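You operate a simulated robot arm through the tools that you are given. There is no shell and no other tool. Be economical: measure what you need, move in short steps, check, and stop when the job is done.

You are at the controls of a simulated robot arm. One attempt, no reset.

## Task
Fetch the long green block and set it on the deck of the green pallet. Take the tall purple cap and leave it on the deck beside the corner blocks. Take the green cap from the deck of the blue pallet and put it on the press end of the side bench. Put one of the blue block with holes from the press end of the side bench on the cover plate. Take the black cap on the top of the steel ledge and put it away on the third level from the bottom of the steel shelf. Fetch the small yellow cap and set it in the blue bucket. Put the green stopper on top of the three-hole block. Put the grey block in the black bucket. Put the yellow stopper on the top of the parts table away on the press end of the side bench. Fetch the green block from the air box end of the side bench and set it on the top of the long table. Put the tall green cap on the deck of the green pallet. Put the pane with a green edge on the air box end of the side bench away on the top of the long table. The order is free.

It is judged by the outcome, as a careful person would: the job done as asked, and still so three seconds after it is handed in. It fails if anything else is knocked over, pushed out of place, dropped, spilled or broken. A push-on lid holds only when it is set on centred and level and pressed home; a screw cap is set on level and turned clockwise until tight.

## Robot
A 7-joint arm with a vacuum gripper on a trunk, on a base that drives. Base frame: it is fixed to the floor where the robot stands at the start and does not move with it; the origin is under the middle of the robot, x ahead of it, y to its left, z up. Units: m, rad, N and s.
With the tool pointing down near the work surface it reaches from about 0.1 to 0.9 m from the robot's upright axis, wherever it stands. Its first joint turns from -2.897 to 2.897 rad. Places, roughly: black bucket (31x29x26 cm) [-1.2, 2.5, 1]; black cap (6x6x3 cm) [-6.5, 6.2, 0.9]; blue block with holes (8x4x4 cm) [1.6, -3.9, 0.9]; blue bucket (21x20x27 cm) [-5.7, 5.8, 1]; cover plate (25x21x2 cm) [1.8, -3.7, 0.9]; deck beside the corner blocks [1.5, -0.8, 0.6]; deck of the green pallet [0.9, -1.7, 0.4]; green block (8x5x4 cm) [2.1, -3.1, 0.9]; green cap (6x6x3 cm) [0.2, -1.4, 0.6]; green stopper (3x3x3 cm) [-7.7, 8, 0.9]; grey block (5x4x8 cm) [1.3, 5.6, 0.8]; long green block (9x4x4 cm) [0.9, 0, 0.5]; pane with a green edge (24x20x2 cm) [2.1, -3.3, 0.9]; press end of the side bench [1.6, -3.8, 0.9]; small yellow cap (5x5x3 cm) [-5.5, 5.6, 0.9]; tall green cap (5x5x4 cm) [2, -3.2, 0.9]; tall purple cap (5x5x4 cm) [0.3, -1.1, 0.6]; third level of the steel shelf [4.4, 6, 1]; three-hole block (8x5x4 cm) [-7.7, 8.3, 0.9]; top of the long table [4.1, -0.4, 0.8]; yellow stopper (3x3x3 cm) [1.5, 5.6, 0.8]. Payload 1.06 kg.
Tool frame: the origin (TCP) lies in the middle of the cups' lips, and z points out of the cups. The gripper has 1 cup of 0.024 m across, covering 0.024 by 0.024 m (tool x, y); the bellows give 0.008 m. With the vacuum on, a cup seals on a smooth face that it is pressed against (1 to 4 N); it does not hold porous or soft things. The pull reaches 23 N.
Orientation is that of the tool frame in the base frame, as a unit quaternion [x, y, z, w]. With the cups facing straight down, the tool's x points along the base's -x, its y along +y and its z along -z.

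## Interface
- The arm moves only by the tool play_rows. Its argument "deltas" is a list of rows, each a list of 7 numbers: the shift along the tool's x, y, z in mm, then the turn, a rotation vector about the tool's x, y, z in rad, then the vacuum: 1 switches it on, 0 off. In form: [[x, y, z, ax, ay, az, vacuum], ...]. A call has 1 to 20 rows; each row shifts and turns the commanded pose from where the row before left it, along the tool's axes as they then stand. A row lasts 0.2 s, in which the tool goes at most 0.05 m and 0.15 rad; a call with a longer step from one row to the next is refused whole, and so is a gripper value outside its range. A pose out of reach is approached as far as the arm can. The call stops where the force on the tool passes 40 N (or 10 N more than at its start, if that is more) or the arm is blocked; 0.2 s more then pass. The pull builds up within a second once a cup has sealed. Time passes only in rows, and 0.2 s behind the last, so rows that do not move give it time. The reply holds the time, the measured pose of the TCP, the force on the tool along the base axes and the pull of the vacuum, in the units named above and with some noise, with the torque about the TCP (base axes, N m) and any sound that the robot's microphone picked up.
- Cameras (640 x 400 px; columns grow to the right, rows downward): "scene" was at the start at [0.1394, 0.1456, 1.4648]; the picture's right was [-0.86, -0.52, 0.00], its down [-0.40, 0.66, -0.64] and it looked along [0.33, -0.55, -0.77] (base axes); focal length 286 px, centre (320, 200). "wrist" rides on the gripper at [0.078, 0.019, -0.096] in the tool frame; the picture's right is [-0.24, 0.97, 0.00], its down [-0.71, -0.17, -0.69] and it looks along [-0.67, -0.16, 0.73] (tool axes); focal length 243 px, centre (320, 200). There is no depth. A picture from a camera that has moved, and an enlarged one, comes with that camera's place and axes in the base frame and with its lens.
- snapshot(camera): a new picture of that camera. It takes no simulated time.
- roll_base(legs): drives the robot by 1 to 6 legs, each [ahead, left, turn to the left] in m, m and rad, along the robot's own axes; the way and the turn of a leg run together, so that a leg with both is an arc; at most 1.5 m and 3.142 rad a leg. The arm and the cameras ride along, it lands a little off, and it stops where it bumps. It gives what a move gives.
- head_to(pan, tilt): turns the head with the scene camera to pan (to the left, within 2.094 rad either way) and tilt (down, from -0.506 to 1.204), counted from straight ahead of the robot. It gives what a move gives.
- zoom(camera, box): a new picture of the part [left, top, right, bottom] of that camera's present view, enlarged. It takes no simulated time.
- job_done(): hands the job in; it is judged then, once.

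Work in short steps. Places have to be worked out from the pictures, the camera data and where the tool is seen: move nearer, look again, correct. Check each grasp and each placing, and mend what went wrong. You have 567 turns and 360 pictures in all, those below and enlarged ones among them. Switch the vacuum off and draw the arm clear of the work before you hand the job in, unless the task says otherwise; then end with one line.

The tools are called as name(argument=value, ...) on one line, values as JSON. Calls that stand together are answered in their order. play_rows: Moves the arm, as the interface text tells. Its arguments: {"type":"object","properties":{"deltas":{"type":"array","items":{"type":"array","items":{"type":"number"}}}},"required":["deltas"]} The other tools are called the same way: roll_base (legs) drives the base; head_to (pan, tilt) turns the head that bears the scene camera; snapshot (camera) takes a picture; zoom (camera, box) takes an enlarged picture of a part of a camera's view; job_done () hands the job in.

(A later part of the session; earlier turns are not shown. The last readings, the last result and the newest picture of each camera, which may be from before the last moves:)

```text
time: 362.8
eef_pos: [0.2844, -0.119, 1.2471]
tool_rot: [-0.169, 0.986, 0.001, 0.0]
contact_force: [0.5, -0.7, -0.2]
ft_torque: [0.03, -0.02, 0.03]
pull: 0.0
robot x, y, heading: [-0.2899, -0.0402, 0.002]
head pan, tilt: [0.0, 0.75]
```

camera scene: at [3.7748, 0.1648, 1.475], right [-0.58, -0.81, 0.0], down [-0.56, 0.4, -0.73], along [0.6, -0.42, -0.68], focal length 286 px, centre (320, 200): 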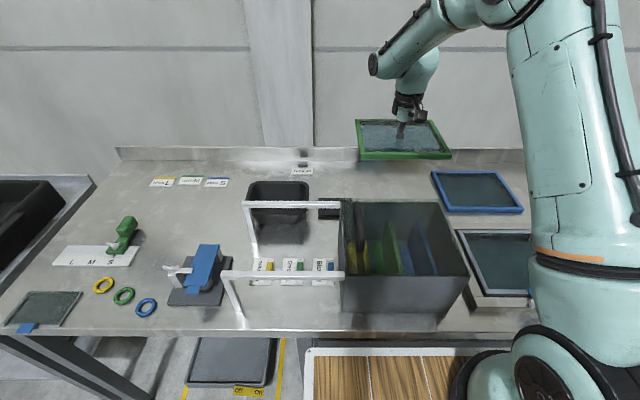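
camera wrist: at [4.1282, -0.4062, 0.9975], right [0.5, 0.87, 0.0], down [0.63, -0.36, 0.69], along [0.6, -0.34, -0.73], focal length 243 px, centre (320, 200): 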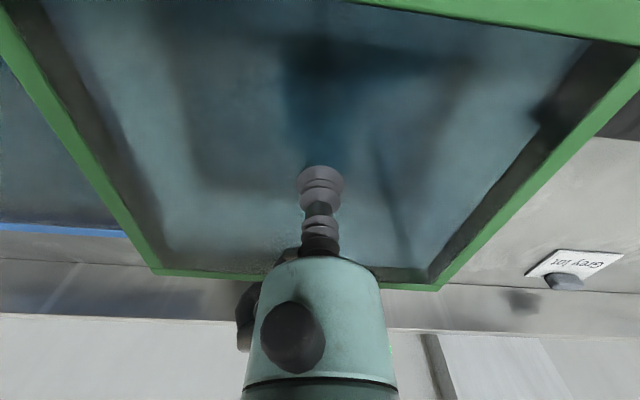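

roll_base(legs=[[0, 0, -0.645], [0, -0.486, 0], [0.28, 0, 0]])

head_to(pan=-0.2, tilt=0.9)

snapshot(camera="scene")

snapshot(camera="wrist")

```text
time: 369.0
eef_pos: [0.0578, -1.0104, 1.2482]
tool_rot: [0.153, 0.988, 0.0, 0.0]
contact_force: [0.6, 0.5, -0.6]
ft_torque: [-0.01, 0.02, 0.01]
pull: 0.1
robot x, y, heading: [-0.3606, -0.6074, -0.648]
head pan, tilt: [0.0, 0.75]
```

```text
time: 369.7
eef_pos: [0.0568, -1.0119, 1.2474]
tool_rot: [0.154, 0.988, 0.001, 0.0]
contact_force: [-0.1, -0.6, 0.4]
ft_torque: [0.0, -0.02, 0.0]
pull: 0.0
robot x, y, heading: [-0.3525, -0.6094, -0.649]
head pan, tilt: [-0.201, 0.901]
```

```text
271 pictures are left
camera scene: at [-0.1004, -0.5538, 1.4632], right [-0.75, -0.66, 0.0], down [-0.52, 0.59, -0.62], along [0.41, -0.47, -0.78], focal length 286 px, centre (320, 200)
```

scene: 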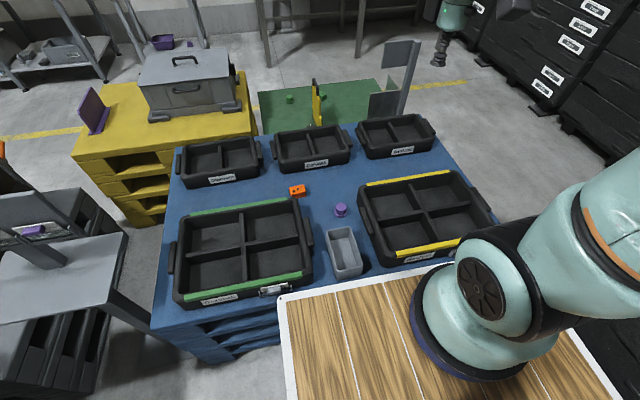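

```text
270 pictures are left
camera wrist: at [-0.0123, -0.969, 1.3432], right [0.52, 0.86, 0.0], down [0.62, -0.38, 0.69], along [0.59, -0.35, -0.73], focal length 243 px, centre (320, 200)
```

wrist: 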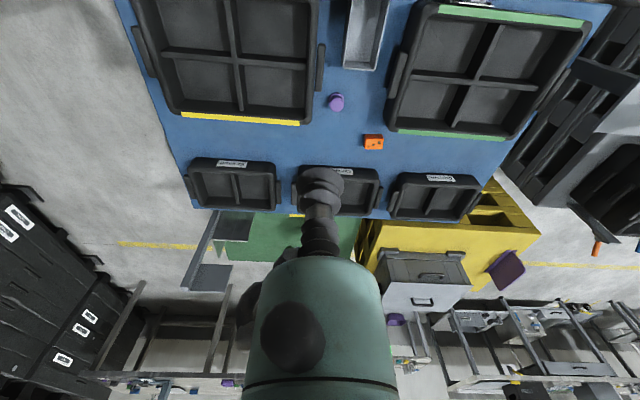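

Purple cap at about (0.25, −1.067). Moving above it.

play_rows(deltas=[[-40, 1, 0, 0, 0, 0, 0], [-40, 1, 0, 0, 0, 0, 0], [-40, 1, 0, 0, 0, 0, 0], [-40, 2, 0, 0, 0, 0, 0], [-36, 1, 20, 0, 0, 0, 0], [0, 0, 48, 0, 0, 0, 0], [0, 0, 48, 0, 0, 0, 0], [0, 0, 48, 0, 0, 0, 0], [0, 0, 48, 0, 0, 0, 0], [0, 0, 48, 0, 0, 0, 0], [0, 0, 48, 0, 0, 0, 0], [0, 0, 48, 0, 0, 0, 0], [0, 0, 48, 0, 0, 0, 0], [0, 0, 48, 0, 0, 0, 0], [0, 0, 48, 0, 0, 0, 0], [0, 0, 0, 0, 0, 0, 0]])

snapshot(camera="wrist")

snapshot(camera="scene")

```text
time: 373.1
eef_pos: [0.2434, -1.0644, 0.7469]
tool_rot: [0.154, 0.988, 0.0, 0.001]
contact_force: [0.7, 0.3, 0.6]
ft_torque: [0.01, 0.0, 0.04]
pull: 0.1
robot x, y, heading: [-0.3576, -0.6054, -0.646]
head pan, tilt: [-0.201, 0.901]
```

```text
269 pictures are left
camera wrist: at [0.1746, -1.0215, 0.8428], right [0.52, 0.86, 0.0], down [0.62, -0.38, 0.69], along [0.59, -0.35, -0.73], focal length 243 px, centre (320, 200)
```

wrist: 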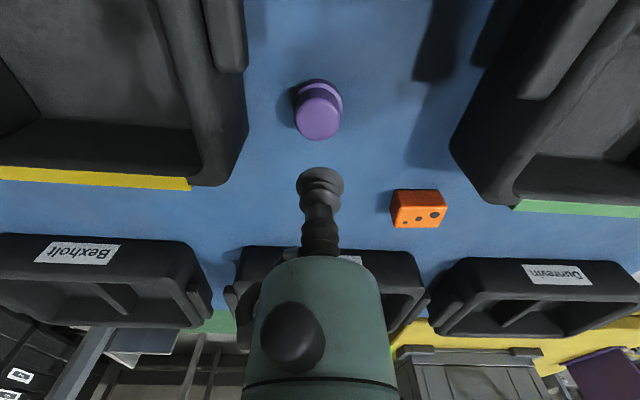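

```text
268 pictures are left
camera scene: at [-0.1004, -0.5538, 1.4631], right [-0.75, -0.66, 0.0], down [-0.52, 0.59, -0.62], along [0.41, -0.47, -0.78], focal length 286 px, centre (320, 200)
```

scene: 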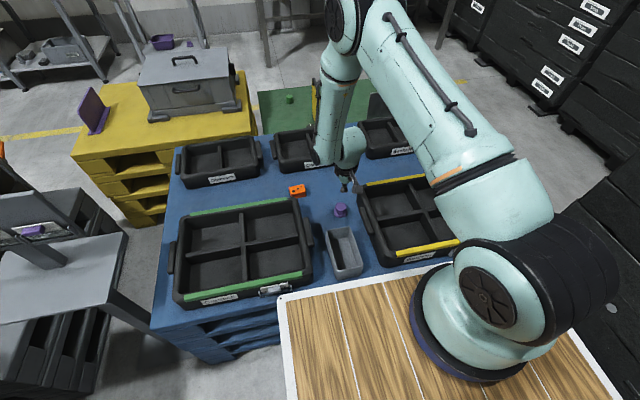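

play_rows(deltas=[[-12, -1, 30, 0, 0, 0, 0], [0, 0, 42, 0, 0, 0, 0], [0, 0, 0, 0, 0, 0, 0]])

zoom(camera="wrist", box=[220, 90, 420, 215])

```text
time: 373.9
eef_pos: [0.2573, -1.0681, 0.6737]
tool_rot: [0.154, 0.988, 0.0, 0.001]
contact_force: [-0.1, -0.5, 0.3]
ft_torque: [-0.01, 0.01, 0.0]
pull: 0.0
robot x, y, heading: [-0.357, -0.6022, -0.65]
head pan, tilt: [-0.201, 0.901]
```

```text
3.20 times, centred on (320, 152) of wrist
camera zoom: at [0.1873, -1.0264, 0.7698], right [0.52, 0.86, 0.0], down [0.62, -0.38, 0.69], along [0.59, -0.35, -0.73], focal length 776 px, centre (320, 352)
```

zoom: 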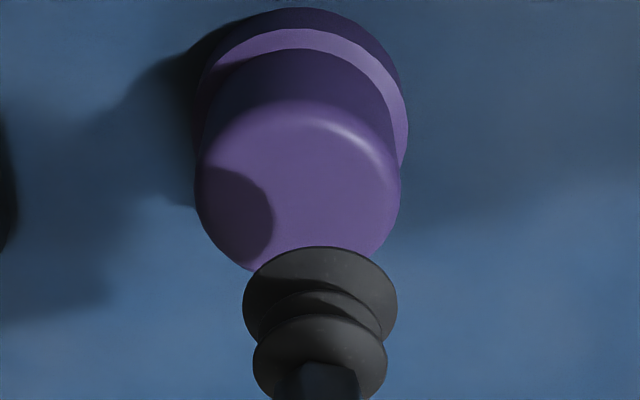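

play_rows(deltas=[[4, -3, 18, 0, 0, 0, 1], [0, 0, 10, 0, 0, 0, 1], [0, 0, 5, 0, 0, 0, 1], [0, 0, 2.5, 0, 0, 0, 1], [0, 0, 0, 0, 0, 0, 1], [0, 0, 0, 0, 0, 0, 1]])

```text
time: 375.3
eef_pos: [0.2535, -1.0706, 0.641]
tool_rot: [0.153, 0.988, 0.0, 0.0]
contact_force: [-1.1, 1.3, 1.0]
ft_torque: [0.02, 0.02, -0.01]
pull: 22.2
robot x, y, heading: [-0.3592, -0.6059, -0.65]
head pan, tilt: [-0.201, 0.901]
```

Sealed on the purple cap. Lifting, retracting, and driving back around toward the yellow pallet.

play_rows(deltas=[[0, 0, -10, 0, 0, 0, 1], [0, 0, -35, 0, 0, 0, 1], [0, 0, -48, 0, 0, 0, 1], [0, 0, -48, 0, 0, 0, 1], [0, 0, -48, 0, 0, 0, 1], [0, 0, -48, 0, 0, 0, 1], [0, 0, -48, 0, 0, 0, 1], [0, 0, -48, 0, 0, 0, 1], [0, 0, -48, 0, 0, 0, 1], [0, 0, -48, 0, 0, 0, 1], [0, 0, -48, 0, 0, 0, 1], [0, 0, -48, 0, 0, 0, 1], [0, 0, -48, 0, 0, 0, 1], [0, 0, -40, 0, 0, 0, 1], [45, 0, 0, 0, 0, 0, 1], [45, 0, 0, 0, 0, 0, 1], [45, 0, 0, 0, 0, 0, 1], [45, 0, 0, 0, 0, 0, 1]])

roll_base(legs=[[-0.28, 0, 0], [0, 0.486, 0], [0, 0, 0.648], [0, 1.3, 0], [0.8, 0.6, 0], [1.3, 0, 0]])

roll_base(legs=[[0.8, 0, 0], [0, 0, -2.214], [0, 0.75, 0], [1.45, 0, 0]])

head_to(pan=0.0, tilt=0.7)

snapshot(camera="scene")

```text
time: 379.1
eef_pos: [0.0822, -1.0171, 1.252]
tool_rot: [0.153, 0.988, 0.001, 0.0]
contact_force: [0.4, -1.0, -0.8]
ft_torque: [0.01, 0.02, 0.04]
pull: 22.9
robot x, y, heading: [-0.3601, -0.609, -0.646]
head pan, tilt: [-0.201, 0.901]
```

```text
time: 402.3
eef_pos: [2.4388, 1.7374, 1.2518]
tool_rot: [-0.155, 0.988, 0.001, 0.0]
contact_force: [0.4, -0.6, 0.2]
ft_torque: [-0.02, 0.01, -0.04]
pull: 22.8
robot x, y, heading: [1.8471, 1.8184, -0.024]
head pan, tilt: [-0.201, 0.901]
```

```text
time: 422.4
eef_pos: [1.8728, -0.2285, 1.2525]
tool_rot: [0.821, 0.571, 0.001, 0.001]
contact_force: [-0.1, 0.4, -0.1]
ft_torque: [0.0, 0.01, 0.0]
pull: 23.1
robot x, y, heading: [2.2997, 0.191, -2.268]
head pan, tilt: [-0.201, 0.901]
```

```text
time: 423.2
eef_pos: [1.8741, -0.2275, 1.2534]
tool_rot: [0.82, 0.572, 0.001, 0.001]
contact_force: [0.2, 0.3, -0.6]
ft_torque: [0.01, 0.04, 0.0]
pull: 22.8
robot x, y, heading: [2.3026, 0.1903, -2.265]
head pan, tilt: [0.0, 0.7]
```

```text
266 pictures are left
camera scene: at [2.3471, -0.085, 1.4792], right [-0.77, 0.64, 0.0], down [0.41, 0.5, -0.76], along [-0.49, -0.59, -0.64], focal length 286 px, centre (320, 200)
```

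scene: 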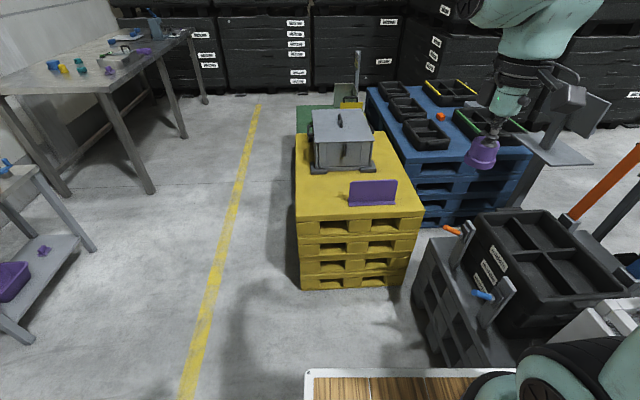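

zoom(camera="scene", box=[280, 90, 440, 230])

```text
2.86 times, centred on (360, 160) of scene
camera zoom: at [2.3471, -0.085, 1.4792], right [-0.77, 0.64, 0.0], down [0.41, 0.5, -0.76], along [-0.49, -0.59, -0.64], focal length 816 px, centre (206, 314)
```

zoom: 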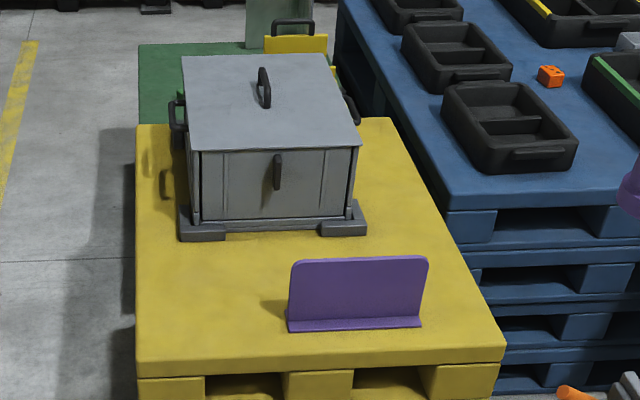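

Spot chosen: yellow deck at (1.58, −0.93), between the box's corner block and the purple stand. Shifting left and driving closer.

roll_base(legs=[[0, 0.15, 0], [0.55, 0, 0]])

snapshot(camera="wrist")

```text
time: 427.3
eef_pos: [1.6477, -0.7467, 1.2519]
tool_rot: [0.819, 0.573, 0.001, 0.0]
contact_force: [-0.8, -0.5, -1.5]
ft_torque: [-0.03, -0.02, 0.02]
pull: 22.7
robot x, y, heading: [2.0792, -0.3265, -2.258]
head pan, tilt: [0.0, 0.7]
```

```text
264 pictures are left
camera wrist: at [1.6919, -0.6786, 1.3486], right [0.83, -0.55, 0.0], down [-0.4, -0.61, 0.69], along [-0.38, -0.57, -0.73], focal length 243 px, centre (320, 200)
```

wrist: 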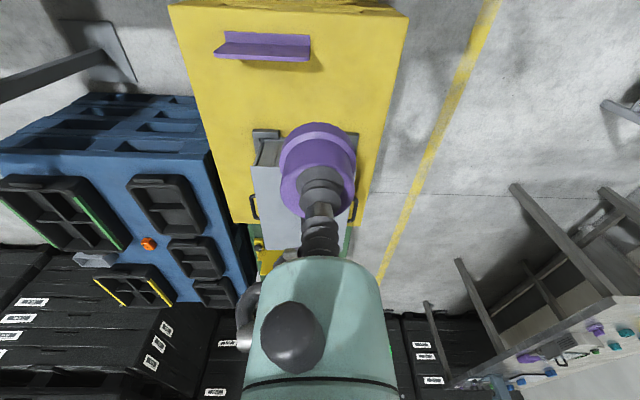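

play_rows(deltas=[[-42, -4, 0, 0, 0, 0, 1], [-42, -4, 0, 0, 0, 0, 1], [-42, -4, 0, 0, 0, 0, 1], [-42, -4, 0, 0, 0, 0, 1], [0, 0, 48, 0, 0, 0, 1], [0, 0, 48, 0, 0, 0, 1], [0, 0, 48, 0, 0, 0, 1], [0, 0, 48, 0, 0, 0, 1], [0, 0, 48, 0, 0, 0, 1], [0, 0, 48, 0, 0, 0, 1], [0, 0, 48, 0, 0, 0, 1], [0, 0, 48, 0, 0, 0, 1], [0, 0, 48, 0, 0, 0, 1], [0, 0, 48, 0, 0, 0, 1], [0, 0, 48, 0, 0, 0, 1], [0, 0, 0, 0, 0, 0, 1]])

snapshot(camera="wrist")

```text
time: 430.7
eef_pos: [1.5767, -0.8997, 0.7241]
tool_rot: [0.819, 0.573, 0.0, 0.0]
contact_force: [-0.5, -0.3, -0.1]
ft_torque: [-0.04, 0.01, -0.01]
pull: 23.1
robot x, y, heading: [2.0776, -0.3224, -2.258]
head pan, tilt: [0.0, 0.7]
```

```text
263 pictures are left
camera wrist: at [1.6203, -0.8326, 0.8198], right [0.83, -0.55, 0.0], down [-0.4, -0.61, 0.69], along [-0.38, -0.57, -0.73], focal length 243 px, centre (320, 200)
```

wrist: 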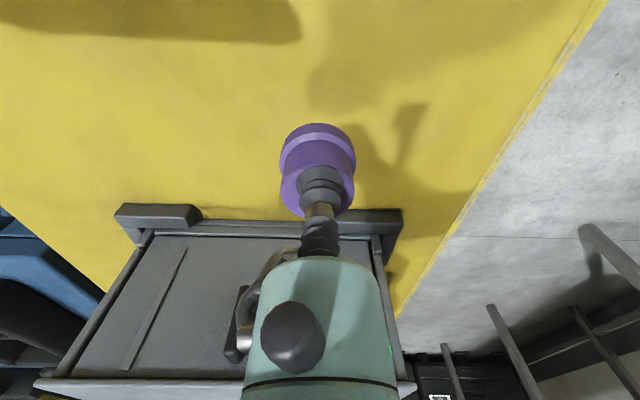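

play_rows(deltas=[[10, 0, 40, 0, 0, 0, 1], [0, 0, 20, 0, 0, 0, 1], [0, 0, 8, 0, 0, 0, 1], [0, 0, 0, 0, 0, 0, 1]])

snapshot(camera="wrist")

```text
time: 431.7
eef_pos: [1.5794, -0.8899, 0.6564]
tool_rot: [0.819, 0.574, -0.001, 0.0]
contact_force: [0.1, -0.4, -0.7]
ft_torque: [0.02, 0.02, -0.03]
pull: 22.9
robot x, y, heading: [2.0749, -0.3242, -2.258]
head pan, tilt: [0.0, 0.7]
```

```text
262 pictures are left
camera wrist: at [1.6236, -0.8223, 0.7522], right [0.83, -0.55, 0.0], down [-0.4, -0.61, 0.69], along [-0.38, -0.57, -0.73], focal length 243 px, centre (320, 200)
```

wrist: 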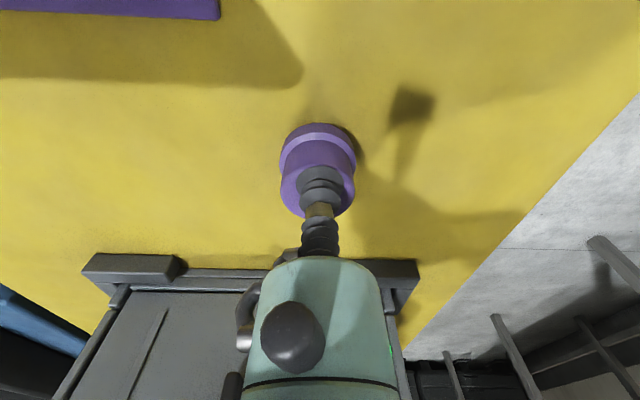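

play_rows(deltas=[[0, 0, 3, 0, 0, 0, 1], [0, 0, 3, 0, 0, 0, 1], [0, 0, 0, 0, 0, 0, 1]])

```text
time: 432.5
eef_pos: [1.5788, -0.8901, 0.6513]
tool_rot: [0.819, 0.574, 0.0, 0.001]
contact_force: [0.0, -0.1, -0.5]
ft_torque: [0.02, 0.0, -0.01]
pull: 22.8
robot x, y, heading: [2.0769, -0.3276, -2.262]
head pan, tilt: [0.0, 0.7]
```

play_rows(deltas=[[0, 0, 3, 0, 0, 0, 1], [0, 0, 3, 0, 0, 0, 1], [0, 0, 0, 0, 0, 0, 1]])

```text
time: 433.3
eef_pos: [1.5786, -0.8901, 0.6456]
tool_rot: [0.819, 0.573, 0.001, 0.0]
contact_force: [-0.6, -0.8, -1.4]
ft_torque: [0.0, -0.01, 0.0]
pull: 23.3
robot x, y, heading: [2.0762, -0.3252, -2.257]
head pan, tilt: [0.0, 0.7]
```

play_rows(deltas=[[0, 0, 3, 0, 0, 0, 1], [0, 0, 3, 0, 0, 0, 1], [0, 0, 0, 0, 0, 0, 1]])

```text
time: 434.1
eef_pos: [1.58, -0.8906, 0.64]
tool_rot: [0.819, 0.573, 0.0, 0.001]
contact_force: [0.1, 1.5, 9.9]
ft_torque: [0.0, 0.03, -0.02]
pull: 22.7
robot x, y, heading: [2.0775, -0.3256, -2.257]
head pan, tilt: [0.0, 0.7]
```

Contact. Releasing and lifting.

play_rows(deltas=[[0, 0, 0, 0, 0, 0, 0], [0, 0, 0, 0, 0, 0, 0], [0, 0, 0, 0, 0, 0, 0], [0, 0, -4, 0, 0, 0, 0], [0, 0, -15, 0, 0, 0, 0], [0, 0, -40, 0, 0, 0, 0], [0, 0, -48, 0, 0, 0, 0], [0, 0, -48, 0, 0, 0, 0], [0, 0, -48, 0, 0, 0, 0], [0, 0, -48, 0, 0, 0, 0], [0, 0, -48, 0, 0, 0, 0], [0, 0, -48, 0, 0, 0, 0], [0, 0, -48, 0, 0, 0, 0], [0, 0, -48, 0, 0, 0, 0], [0, 0, -48, 0, 0, 0, 0], [0, 0, -48, 0, 0, 0, 0], [0, 0, -48, 0, 0, 0, 0], [45, 0, 0, 0, 0, 0, 0], [45, 0, 0, 0, 0, 0, 0]])

snapshot(camera="wrist")

```text
time: 438.1
eef_pos: [1.6081, -0.8076, 1.2241]
tool_rot: [0.819, 0.574, 0.002, 0.0]
contact_force: [-0.4, -0.6, 0.0]
ft_torque: [0.05, 0.0, 0.0]
pull: 0.1
robot x, y, heading: [2.0777, -0.3252, -2.257]
head pan, tilt: [0.0, 0.7]
```

```text
261 pictures are left
camera wrist: at [1.6524, -0.7385, 1.32], right [0.83, -0.55, 0.0], down [-0.4, -0.61, 0.68], along [-0.38, -0.57, -0.73], focal length 243 px, centre (320, 200)
```

wrist: 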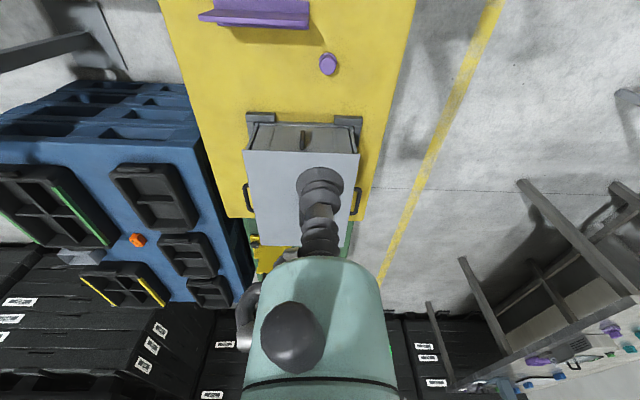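

Purple cap is in place. Next, the parts table area: backing out and driving to about (2.3, 4.4).

roll_base(legs=[[-1.2, 0, 0], [0, 0, -2.456], [1.5, 0, 0], [1.5, 0, 0], [0.8, 0.5, 0]])

head_to(pan=0.2, tilt=0.35)

snapshot(camera="scene")

```text
time: 468.4
eef_pos: [2.4903, 5.0407, 1.2244]
tool_rot: [0.81, -0.586, 0.0, 0.0]
contact_force: [-0.1, -0.5, -0.5]
ft_torque: [0.0, 0.01, 0.01]
pull: 0.1
robot x, y, heading: [2.421, 4.3732, 1.546]
head pan, tilt: [0.0, 0.7]
```

```text
time: 469.2
eef_pos: [2.4913, 5.0406, 1.2249]
tool_rot: [0.81, -0.586, 0.0, 0.001]
contact_force: [0.4, 0.2, 0.0]
ft_torque: [-0.02, 0.0, -0.01]
pull: 0.0
robot x, y, heading: [2.4204, 4.3724, 1.55]
head pan, tilt: [0.201, 0.351]
```

```text
260 pictures are left
camera scene: at [2.1946, 4.5709, 1.5106], right [0.98, 0.18, 0.0], down [0.06, -0.34, -0.94], along [-0.17, 0.92, -0.34], focal length 286 px, centre (320, 200)
```

scene: 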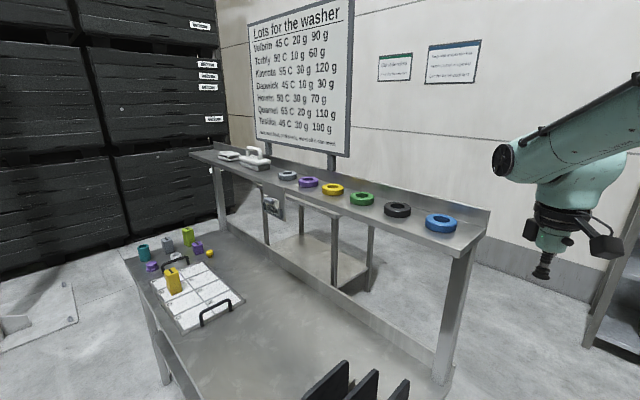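

zoom(camera="scene", box=[110, 210, 270, 340])

```text
3.08 times, centred on (190, 275) of scene
camera zoom: at [2.1946, 4.5709, 1.5106], right [0.98, 0.18, 0.0], down [0.06, -0.34, -0.94], along [-0.17, 0.92, -0.34], focal length 879 px, centre (720, -31)
```

zoom: 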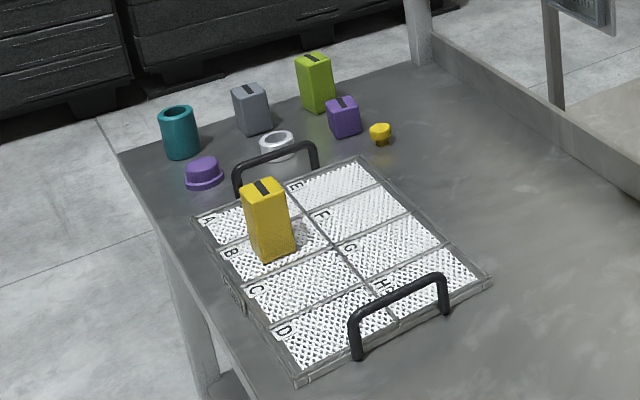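

Grey block at about (1.26, 5.63), yellow stopper at about (1.45, 5.66). Moving to the front of the table facing it.

roll_base(legs=[[-0.33, 0.2, 0], [0, 0, -0.62], [0, 1.45, 0]])

head_to(pan=-0.1, tilt=0.8)

snapshot(camera="scene")

```text
time: 480.2
eef_pos: [1.4838, 5.4322, 1.2246]
tool_rot: [-0.596, 0.803, 0.001, -0.001]
contact_force: [-0.3, 0.0, 0.3]
ft_torque: [-0.01, -0.02, 0.01]
pull: 0.0
robot x, y, heading: [1.0423, 4.9285, 0.943]
head pan, tilt: [0.201, 0.351]
```

```text
time: 481.1
eef_pos: [1.4838, 5.4316, 1.2235]
tool_rot: [-0.596, 0.803, 0.001, -0.001]
contact_force: [-0.1, -0.1, 0.4]
ft_torque: [0.03, -0.01, 0.01]
pull: 0.1
robot x, y, heading: [1.0414, 4.9243, 0.935]
head pan, tilt: [-0.099, 0.799]
```

```text
258 pictures are left
camera scene: at [0.9864, 5.192, 1.4711], right [0.74, -0.67, 0.0], down [-0.48, -0.53, -0.7], along [0.47, 0.52, -0.72], focal length 286 px, centre (320, 200)
```

scene: 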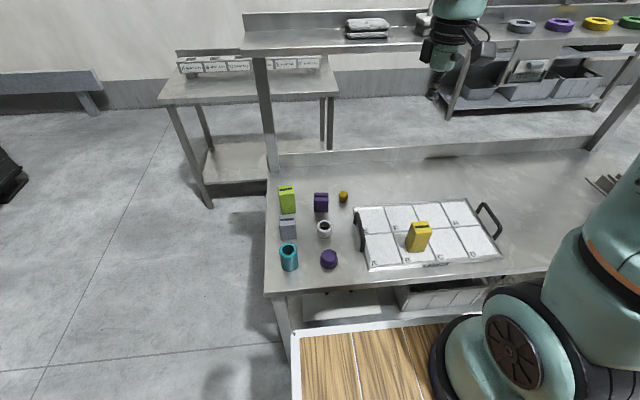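

Moving over the grey block.

play_rows(deltas=[[-22, 44, 0, 0, 0, 0, 0], [-22, 44, 0, 0, 0, 0, 0], [-22, 44, 0, 0, 0, 0, 0], [-22, 44, 0, 0, 0, 0, 0], [-22, 44, 0, 0, 0, 0, 0], [-20, 44, 0, 0, 0, 0, 0], [0, 0, 48, 0, 0, 0, 0], [0, 0, 48, 0, 0, 0, 0], [0, 0, 48, 0, 0, 0, 0], [0, 0, 48, 0, 0, 0, 0], [0, 0, 48, 0, 0, 0, 0], [0, 0, 0, 0, 0, 0, 0]])

snapshot(camera="wrist")

```text
time: 483.7
eef_pos: [1.2703, 5.6356, 0.9825]
tool_rot: [-0.596, 0.803, 0.001, 0.0]
contact_force: [-0.4, 0.2, 0.6]
ft_torque: [-0.02, 0.04, 0.02]
pull: 0.0
robot x, y, heading: [1.0433, 4.9278, 0.94]
head pan, tilt: [-0.099, 0.799]
```

```text
257 pictures are left
camera wrist: at [1.2286, 5.5663, 1.079], right [-0.86, 0.51, 0.0], down [0.37, 0.63, 0.69], along [0.35, 0.59, -0.73], focal length 243 px, centre (320, 200)
```

wrist: 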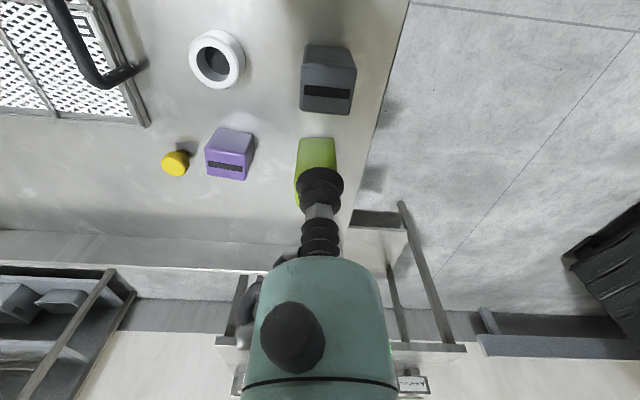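

zoom(camera="wrist", box=[260, 20, 400, 120])

```text
4.00 times, centred on (330, 70) of wrist
camera zoom: at [1.2286, 5.5663, 1.079], right [-0.86, 0.51, 0.0], down [0.37, 0.63, 0.69], along [0.35, 0.59, -0.73], focal length 970 px, centre (280, 720)
```

zoom: 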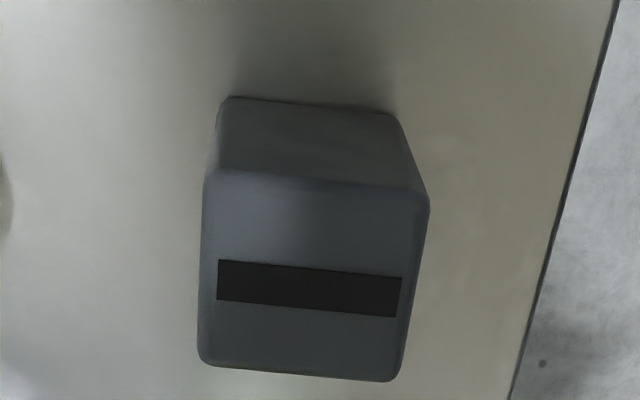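

play_rows(deltas=[[0, 7, 30, 0, 0, 0, 0], [0, 0, 45, 0, 0, 0, 0], [0, 0, 0, 0, 0, 0, 0]])

zoom(camera="wrist", box=[220, 60, 420, 190])

```text
time: 484.5
eef_pos: [1.2628, 5.636, 0.9066]
tool_rot: [-0.596, 0.803, -0.001, -0.001]
contact_force: [0.3, 0.3, -0.2]
ft_torque: [-0.01, -0.03, 0.0]
pull: 0.1
robot x, y, heading: [1.0428, 4.9231, 0.938]
head pan, tilt: [-0.099, 0.799]
```

```text
3.08 times, centred on (320, 125) of wrist
camera zoom: at [1.2215, 5.5673, 1.0032], right [-0.86, 0.51, 0.0], down [0.37, 0.63, 0.69], along [0.35, 0.59, -0.73], focal length 746 px, centre (320, 431)
```

zoom: 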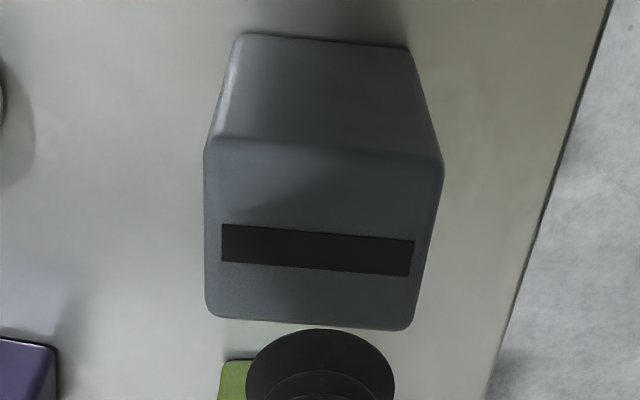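

play_rows(deltas=[[6, 2.5, 18, 0, 0, 0, 1], [0, 0, 10, 0, 0, 0, 1], [0, 0, 5, 0, 0, 0, 1], [0, 0, 3, 0, 0, 0, 1], [0, 0, 0, 0, 0, 0, 1], [0, 0, 0, 0, 0, 0, 1]])

```text
time: 485.9
eef_pos: [1.2572, 5.6305, 0.8738]
tool_rot: [-0.596, 0.803, 0.001, 0.0]
contact_force: [-0.3, 0.0, -0.3]
ft_torque: [0.0, -0.02, -0.04]
pull: 0.0
robot x, y, heading: [1.0466, 4.9268, 0.936]
head pan, tilt: [-0.099, 0.799]
```

play_rows(deltas=[[0, 0, 3, 0, 0, 0, 1], [0, 0, 3, 0, 0, 0, 1], [0, 0, 3, 0, 0, 0, 1], [0, 0, 0, 0, 0, 0, 1], [0, 0, 0, 0, 0, 0, 1]])

```text
time: 487.1
eef_pos: [1.2577, 5.6304, 0.8646]
tool_rot: [-0.596, 0.803, 0.002, 0.0]
contact_force: [-0.6, -4.9, 10.5]
ft_torque: [0.05, 0.0, -0.01]
pull: 23.1
robot x, y, heading: [1.0439, 4.9281, 0.938]
head pan, tilt: [-0.099, 0.799]
```

Sealed on the grey block. Lifting high and driving around the conveyor to the black bucket.

play_rows(deltas=[[0, 0, -8, 0, 0, 0, 1], [0, 0, -25, 0, 0, 0, 1], [0, 0, -48, 0, 0, 0, 1], [0, 0, -48, 0, 0, 0, 1], [0, 0, -48, 0, 0, 0, 1], [0, 0, -48, 0, 0, 0, 1], [0, 0, -48, 0, 0, 0, 1], [0, 0, -48, 0, 0, 0, 1], [0, 0, -48, 0, 0, 0, 1], [0, 0, -48, 0, 0, 0, 1], [45, 0, 0, 0, 0, 0, 1], [45, 0, 0, 0, 0, 0, 1], [45, 0, 0, 0, 0, 0, 1]])

roll_base(legs=[[-0.35, 0, 0], [0, 0, 1.12], [-1.41, 0.22, 0], [-1.1, 0.81, 0], [0.35, 1.4, 0]])

head_to(pan=0.2, tilt=0.45)

snapshot(camera="scene")

```text
time: 489.9
eef_pos: [1.2219, 5.501, 1.283]
tool_rot: [-0.596, 0.803, 0.0, 0.0]
contact_force: [0.5, 0.9, -3.6]
ft_torque: [-0.04, 0.04, -0.03]
pull: 22.9
robot x, y, heading: [1.0418, 4.9249, 0.94]
head pan, tilt: [-0.099, 0.799]
```

```text
time: 515.0
eef_pos: [-0.7157, 1.9756, 1.2832]
tool_rot: [0.931, -0.364, 0.0, 0.001]
contact_force: [0.6, 0.3, -4.3]
ft_torque: [0.0, -0.02, 0.01]
pull: 22.9
robot x, y, heading: [-0.2755, 1.5627, 2.057]
head pan, tilt: [-0.099, 0.799]
```

```text
time: 515.8
eef_pos: [-0.7156, 1.976, 1.2829]
tool_rot: [0.931, -0.364, 0.0, 0.001]
contact_force: [0.0, -0.7, -3.7]
ft_torque: [-0.01, 0.0, -0.02]
pull: 23.0
robot x, y, heading: [-0.2795, 1.5647, 2.057]
head pan, tilt: [0.201, 0.45]
```

```text
254 pictures are left
camera scene: at [-0.5678, 1.6269, 1.5014], right [0.77, 0.63, 0.0], down [0.28, -0.34, -0.9], along [-0.57, 0.7, -0.44], focal length 286 px, centre (320, 200)
```

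scene: 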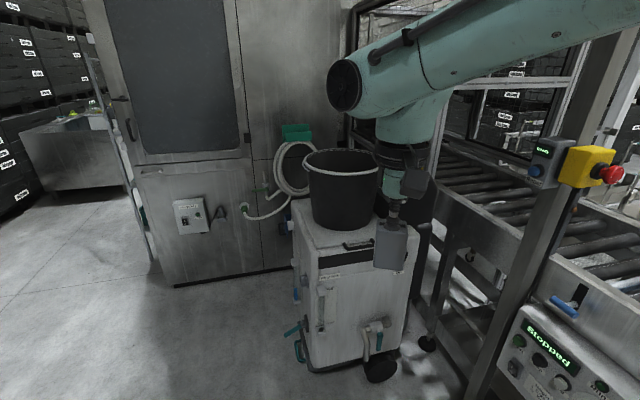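

Bucket centre ≈ (−1.16, 2.48), rim ≈1.14 m. Driving closer.

roll_base(legs=[[0.45, 0.28, 0]])

head_to(pan=0.2, tilt=0.7)

snapshot(camera="scene")

snapshot(camera="wrist")

```text
time: 518.9
eef_pos: [-1.1663, 2.2437, 1.2825]
tool_rot: [0.93, -0.369, 0.0, 0.0]
contact_force: [-0.5, 0.0, -4.4]
ft_torque: [-0.01, 0.01, 0.0]
pull: 23.7
robot x, y, heading: [-0.7331, 1.83, 2.045]
head pan, tilt: [0.201, 0.45]
```

```text
time: 519.6
eef_pos: [-1.1644, 2.2446, 1.2826]
tool_rot: [0.93, -0.369, 0.0, 0.0]
contact_force: [0.0, 0.4, -3.3]
ft_torque: [0.0, -0.02, -0.02]
pull: 22.6
robot x, y, heading: [-0.7345, 1.8277, 2.051]
head pan, tilt: [0.201, 0.7]
```

```text
253 pictures are left
camera scene: at [-1.0158, 1.888, 1.4793], right [0.78, 0.63, 0.0], down [0.4, -0.5, -0.77], along [-0.48, 0.6, -0.64], focal length 286 px, centre (320, 200)
```

scene: 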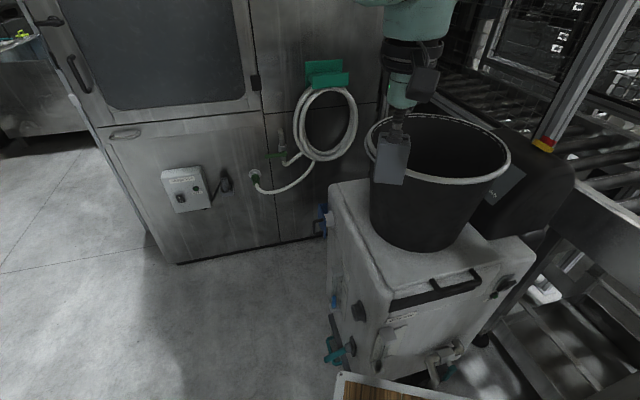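

```text
252 pictures are left
camera wrist: at [-1.1213, 2.1771, 1.3787], right [-0.84, -0.55, 0.0], down [-0.4, 0.61, 0.69], along [-0.38, 0.57, -0.73], focal length 243 px, centre (320, 200)
```

wrist: 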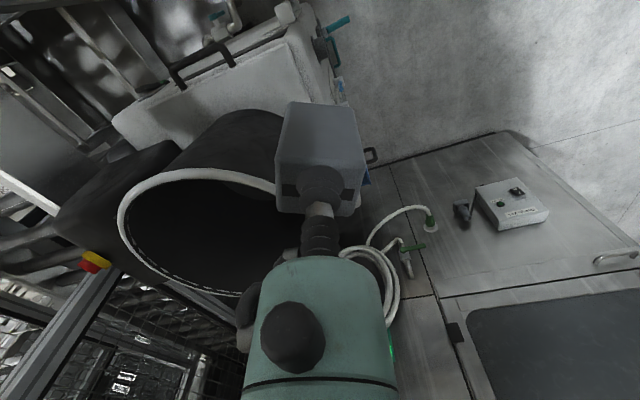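

Raising slightly and moving over the bucket centre (−1.165, 2.495).

play_rows(deltas=[[0, 0, -40, 0, 0, 0, 1], [-29, -31, 0, 0, 0, 0, 1], [-29, -31, 0, 0, 0, 0, 1], [-29, -30, 0, 0, 0, 0, 1], [-29, -30, 0, 0, 0, 0, 1], [-28, -30, 0, 0, 0, 0, 1], [-28, -30, 0, 0, 0, 0, 1], [0, 0, 0, 0, 0, 0, 1]])

snapshot(camera="scene")

snapshot(camera="wrist")

```text
time: 521.4
eef_pos: [-1.1655, 2.4934, 1.322]
tool_rot: [0.93, -0.369, 0.001, 0.0]
contact_force: [0.2, -0.5, -2.5]
ft_torque: [-0.02, -0.01, -0.02]
pull: 23.5
robot x, y, heading: [-0.7297, 1.8264, 2.049]
head pan, tilt: [0.201, 0.7]
```

```text
251 pictures are left
camera scene: at [-1.0157, 1.8879, 1.4793], right [0.78, 0.63, 0.0], down [0.4, -0.5, -0.76], along [-0.48, 0.6, -0.64], focal length 286 px, centre (320, 200)
```

scene: 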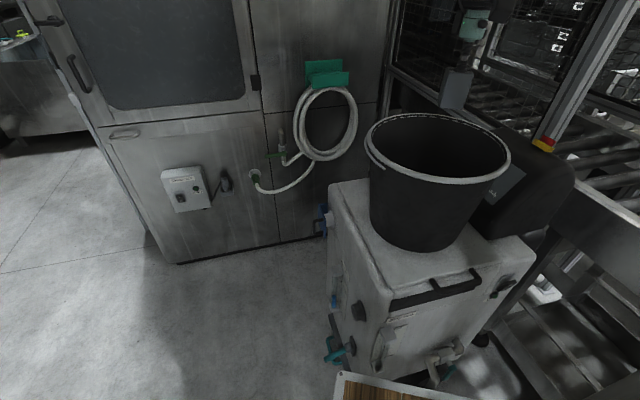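

```text
250 pictures are left
camera wrist: at [-1.1219, 2.4269, 1.4179], right [-0.84, -0.55, 0.0], down [-0.4, 0.61, 0.69], along [-0.38, 0.57, -0.73], focal length 243 px, centre (320, 200)
```

wrist: 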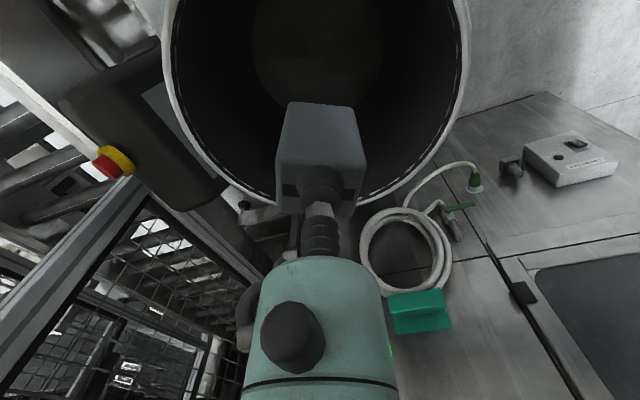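

Centred over the bucket. Shifting 2 cm away (so the wrist camera clears the wall) and lowering inside.

play_rows(deltas=[[-20, 0, 0, 0, 0, 0, 1], [0, 0, 40, 0, 0, 0, 1], [0, 0, 40, 0, 0, 0, 1], [0, 0, 40, 0, 0, 0, 1], [0, 0, 40, 0, 0, 0, 1], [0, 0, 40, 0, 0, 0, 1], [0, 0, 40, 0, 0, 0, 1], [0, 0, 0, 0, 0, 0, 1]])

snapshot(camera="wrist")

```text
time: 523.2
eef_pos: [-1.1813, 2.5104, 1.0835]
tool_rot: [0.93, -0.368, -0.001, 0.0]
contact_force: [0.3, 1.3, -3.6]
ft_torque: [-0.04, 0.03, 0.01]
pull: 23.6
robot x, y, heading: [-0.7336, 1.8259, 2.043]
head pan, tilt: [0.201, 0.7]
```

```text
249 pictures are left
camera wrist: at [-1.1378, 2.4427, 1.1793], right [-0.84, -0.55, 0.0], down [-0.4, 0.61, 0.69], along [-0.38, 0.57, -0.73], focal length 243 px, centre (320, 200)
```

wrist: 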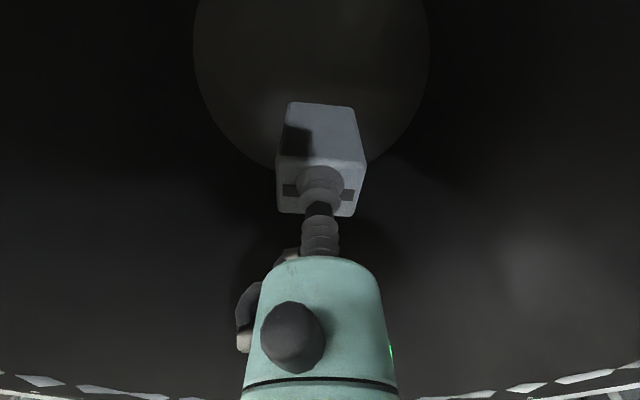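

play_rows(deltas=[[0, 0, 30, 0, 0, 0, 1], [0, 0, 25, 0, 0, 0, 1], [0, 0, 0, 0, 0, 0, 1]])

snapshot(camera="wrist")

```text
time: 524.0
eef_pos: [-1.1804, 2.5084, 1.029]
tool_rot: [0.93, -0.369, 0.0, 0.001]
contact_force: [0.3, 0.0, -3.0]
ft_torque: [-0.03, 0.0, -0.01]
pull: 23.2
robot x, y, heading: [-0.7306, 1.8305, 2.044]
head pan, tilt: [0.201, 0.7]
```

```text
248 pictures are left
camera wrist: at [-1.137, 2.442, 1.1242], right [-0.84, -0.55, 0.0], down [-0.4, 0.61, 0.69], along [-0.38, 0.57, -0.73], focal length 243 px, centre (320, 200)
```

wrist: 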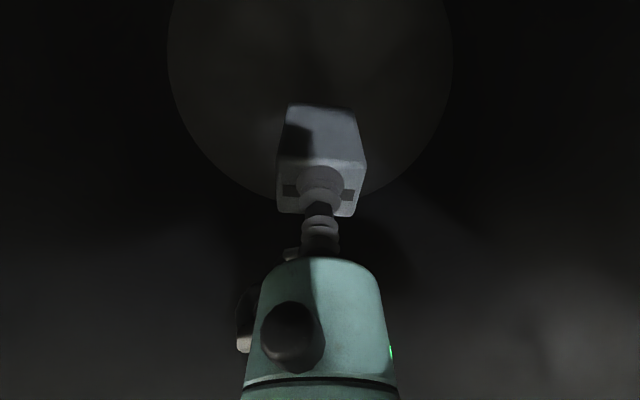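

play_rows(deltas=[[0, 0, 15, 0, 0, 0, 1], [0, 0, 8, 0, 0, 0, 1], [0, 0, 4, 0, 0, 0, 1], [0, 0, 0, 0, 0, 0, 1]])

```text
time: 525.0
eef_pos: [-1.1806, 2.5081, 0.9994]
tool_rot: [0.929, -0.369, -0.001, -0.001]
contact_force: [-0.3, -0.8, -3.1]
ft_torque: [-0.03, -0.04, 0.0]
pull: 23.0
robot x, y, heading: [-0.7307, 1.8246, 2.045]
head pan, tilt: [0.201, 0.7]
```

play_rows(deltas=[[0, 0, 3, 0, 0, 0, 1], [0, 0, 3, 0, 0, 0, 1], [0, 0, 3, 0, 0, 0, 1], [0, 0, 0, 0, 0, 0, 1]])

```text
time: 526.0
eef_pos: [-1.18, 2.5077, 0.9917]
tool_rot: [0.929, -0.37, 0.0, 0.0]
contact_force: [-0.7, -0.4, -3.2]
ft_torque: [-0.01, -0.01, 0.0]
pull: 22.7
robot x, y, heading: [-0.7266, 1.8276, 2.049]
head pan, tilt: [0.201, 0.7]
```

play_rows(deltas=[[0, 0, 3, 0, 0, 0, 1], [0, 0, 3, 0, 0, 0, 1], [0, 0, 3, 0, 0, 0, 1], [0, 0, 0, 0, 0, 0, 1]])

```text
time: 527.0
eef_pos: [-1.1798, 2.5088, 0.9831]
tool_rot: [0.929, -0.369, 0.001, 0.0]
contact_force: [0.0, -0.1, -3.0]
ft_torque: [0.0, 0.01, 0.03]
pull: 23.0
robot x, y, heading: [-0.7277, 1.8261, 2.049]
head pan, tilt: [0.201, 0.7]
```

play_rows(deltas=[[0, 0, 3, 0, 0, 0, 1], [0, 0, 3, 0, 0, 0, 1], [0, 0, 3, 0, 0, 0, 1], [0, 0, 0, 0, 0, 0, 1]])

```text
time: 528.0
eef_pos: [-1.1797, 2.5069, 0.9753]
tool_rot: [0.929, -0.369, -0.001, 0.0]
contact_force: [2.9, -4.0, 14.3]
ft_torque: [0.07, 0.05, -0.04]
pull: 23.4
robot x, y, heading: [-0.7298, 1.8238, 2.043]
head pan, tilt: [0.201, 0.7]
```

Contact with the bucket floor. Releasing and lifting straight out.

play_rows(deltas=[[0, 0, -1, 0, 0, 0, 0], [0, 0, 0, 0, 0, 0, 0], [0, 0, 0, 0, 0, 0, 0], [0, 0, 0, 0, 0, 0, 0], [0, 0, -4, 0, 0, 0, 0], [0, 0, -15, 0, 0, 0, 0], [0, 0, -40, 0, 0, 0, 0], [0, 0, -45, 0, 0, 0, 0], [0, 0, -45, 0, 0, 0, 0], [0, 0, -45, 0, 0, 0, 0], [0, 0, -45, 0, 0, 0, 0], [0, 0, -45, 0, 0, 0, 0], [0, 0, -45, 0, 0, 0, 0]])

snapshot(camera="wrist")

```text
time: 530.8
eef_pos: [-1.1803, 2.5094, 1.3042]
tool_rot: [0.93, -0.368, 0.0, 0.001]
contact_force: [-0.1, 0.5, 0.1]
ft_torque: [-0.02, -0.02, -0.04]
pull: 0.1
robot x, y, heading: [-0.7286, 1.8261, 2.047]
head pan, tilt: [0.201, 0.7]
```

```text
247 pictures are left
camera wrist: at [-1.1373, 2.4422, 1.3994], right [-0.84, -0.55, 0.0], down [-0.4, 0.61, 0.68], along [-0.37, 0.57, -0.73], focal length 243 px, centre (320, 200)
```

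wrist: 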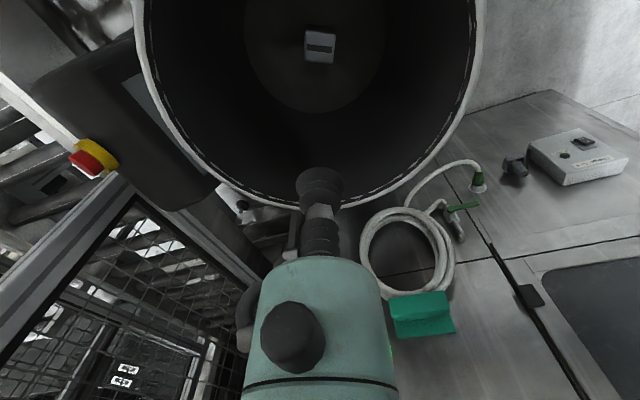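

Grey block is standing in the bucket. Retracting, backing off, and looking toward the far area at −x, +y.

play_rows(deltas=[[40, 0, 0, 0, 0, 0, 0], [40, 0, 0, 0, 0, 0, 0], [40, 10, 0, 0, 0, 0, 0], [40, 10, 0, 0, 0, 0, 0], [40, 10, 0, 0, 0, 0, 0]])

roll_base(legs=[[-0.4, 0, 0], [0, 0, 0.8]])

head_to(pan=-0.1, tilt=0.2)

snapshot(camera="scene")

head_to(pan=0.7, tilt=0.2)

snapshot(camera="scene")

```text
time: 532.0
eef_pos: [-1.0568, 2.3484, 1.3047]
tool_rot: [0.929, -0.369, 0.001, 0.001]
contact_force: [-0.1, 0.8, 0.4]
ft_torque: [-0.02, -0.05, 0.01]
pull: 0.1
robot x, y, heading: [-0.7274, 1.8301, 2.049]
head pan, tilt: [0.201, 0.7]
```

```text
time: 536.7
eef_pos: [-1.1475, 1.5916, 1.3069]
tool_rot: [1.0, 0.029, 0.0, 0.0]
contact_force: [0.2, 0.2, -0.3]
ft_torque: [-0.01, 0.01, 0.0]
pull: 0.1
robot x, y, heading: [-0.5453, 1.4675, 2.861]
head pan, tilt: [0.201, 0.7]
```

```text
time: 537.6
eef_pos: [-1.1475, 1.5906, 1.3061]
tool_rot: [1.0, 0.029, 0.001, 0.001]
contact_force: [-0.4, -0.6, 0.2]
ft_torque: [0.01, 0.0, 0.02]
pull: 0.1
robot x, y, heading: [-0.5447, 1.4752, 2.858]
head pan, tilt: [-0.099, 0.201]
```

```text
246 pictures are left
camera scene: at [-0.7862, 1.3328, 1.5246], right [0.37, 0.93, 0.0], down [0.19, -0.07, -0.98], along [-0.91, 0.36, -0.2], focal length 286 px, centre (320, 200)
```

scene: 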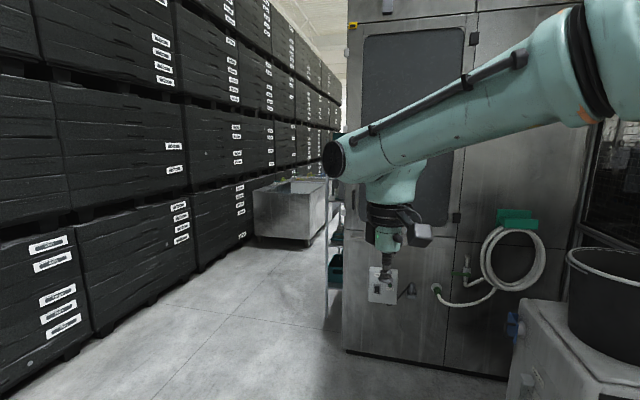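

```text
time: 538.7
eef_pos: [-1.1467, 1.5916, 1.3046]
tool_rot: [1.0, 0.029, 0.0, 0.001]
contact_force: [0.2, 0.0, 0.2]
ft_torque: [0.01, -0.01, 0.01]
pull: 0.1
robot x, y, heading: [-0.5469, 1.4734, 2.858]
head pan, tilt: [0.7, 0.201]
```

```text
245 pictures are left
camera scene: at [-0.7848, 1.2604, 1.5247], right [-0.41, 0.91, 0.0], down [0.18, 0.08, -0.98], along [-0.9, -0.4, -0.2], focal length 286 px, centre (320, 200)
```

scene: 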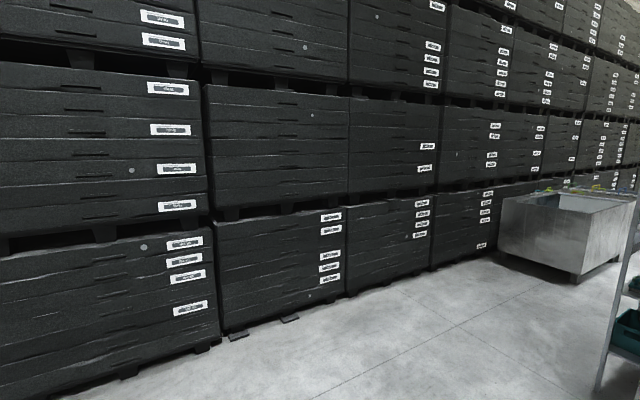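

An aisle runs along the racks with a steel tub further on. Aligning with it and advancing to look beyond the machine.

roll_base(legs=[[0, 0, -0.36], [0.3, 1.2, 0], [1.4, 0, 0]])

head_to(pan=0.0, tilt=0.3)

snapshot(camera="scene")

head_to(pan=-0.8, tilt=0.3)

snapshot(camera="scene")

```text
time: 552.6
eef_pos: [-3.1403, 1.8026, 1.3052]
tool_rot: [0.989, -0.147, 0.0, 0.0]
contact_force: [0.4, 0.4, 0.9]
ft_torque: [0.01, 0.01, 0.0]
pull: 0.0
robot x, y, heading: [-2.6179, 1.4843, 2.505]
head pan, tilt: [0.7, 0.201]
```

```text
time: 553.7
eef_pos: [-3.1402, 1.8029, 1.3046]
tool_rot: [0.989, -0.147, 0.0, 0.002]
contact_force: [0.7, -0.6, -0.4]
ft_torque: [0.03, 0.0, 0.01]
pull: 0.0
robot x, y, heading: [-2.6186, 1.4804, 2.508]
head pan, tilt: [0.0, 0.3]
```

```text
244 pictures are left
camera scene: at [-2.8986, 1.428, 1.5154], right [0.59, 0.81, 0.0], down [0.24, -0.18, -0.96], along [-0.77, 0.57, -0.3], focal length 286 px, centre (320, 200)
```

scene: 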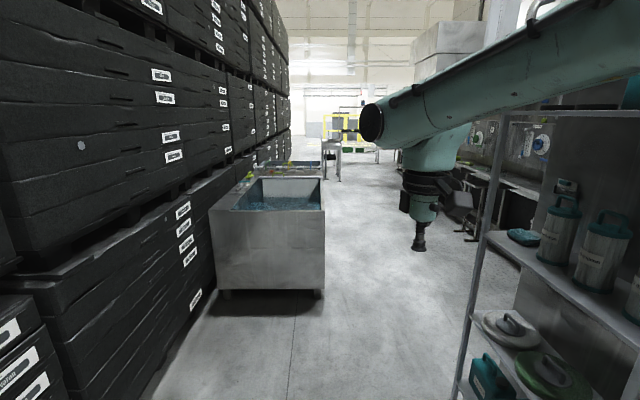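

```text
time: 554.8
eef_pos: [-3.1408, 1.8037, 1.3058]
tool_rot: [0.989, -0.148, 0.0, 0.001]
contact_force: [-0.2, 0.8, 0.1]
ft_torque: [0.01, 0.01, -0.05]
pull: 0.1
robot x, y, heading: [-2.6182, 1.4826, 2.506]
head pan, tilt: [-0.799, 0.3]
```

```text
243 pictures are left
camera scene: at [-2.8362, 1.4652, 1.5154], right [0.99, 0.14, 0.0], down [0.04, -0.29, -0.96], along [-0.13, 0.95, -0.3], focal length 286 px, centre (320, 200)
```

scene: 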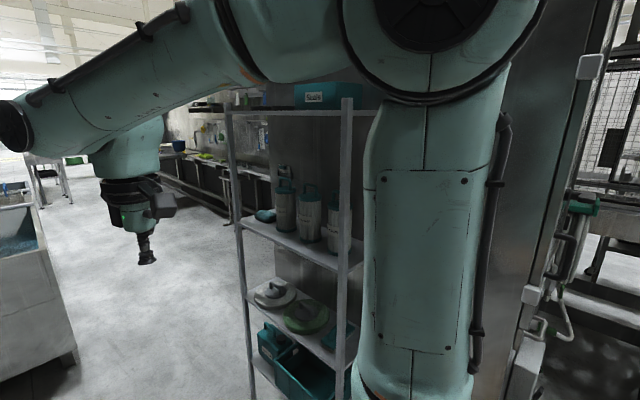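

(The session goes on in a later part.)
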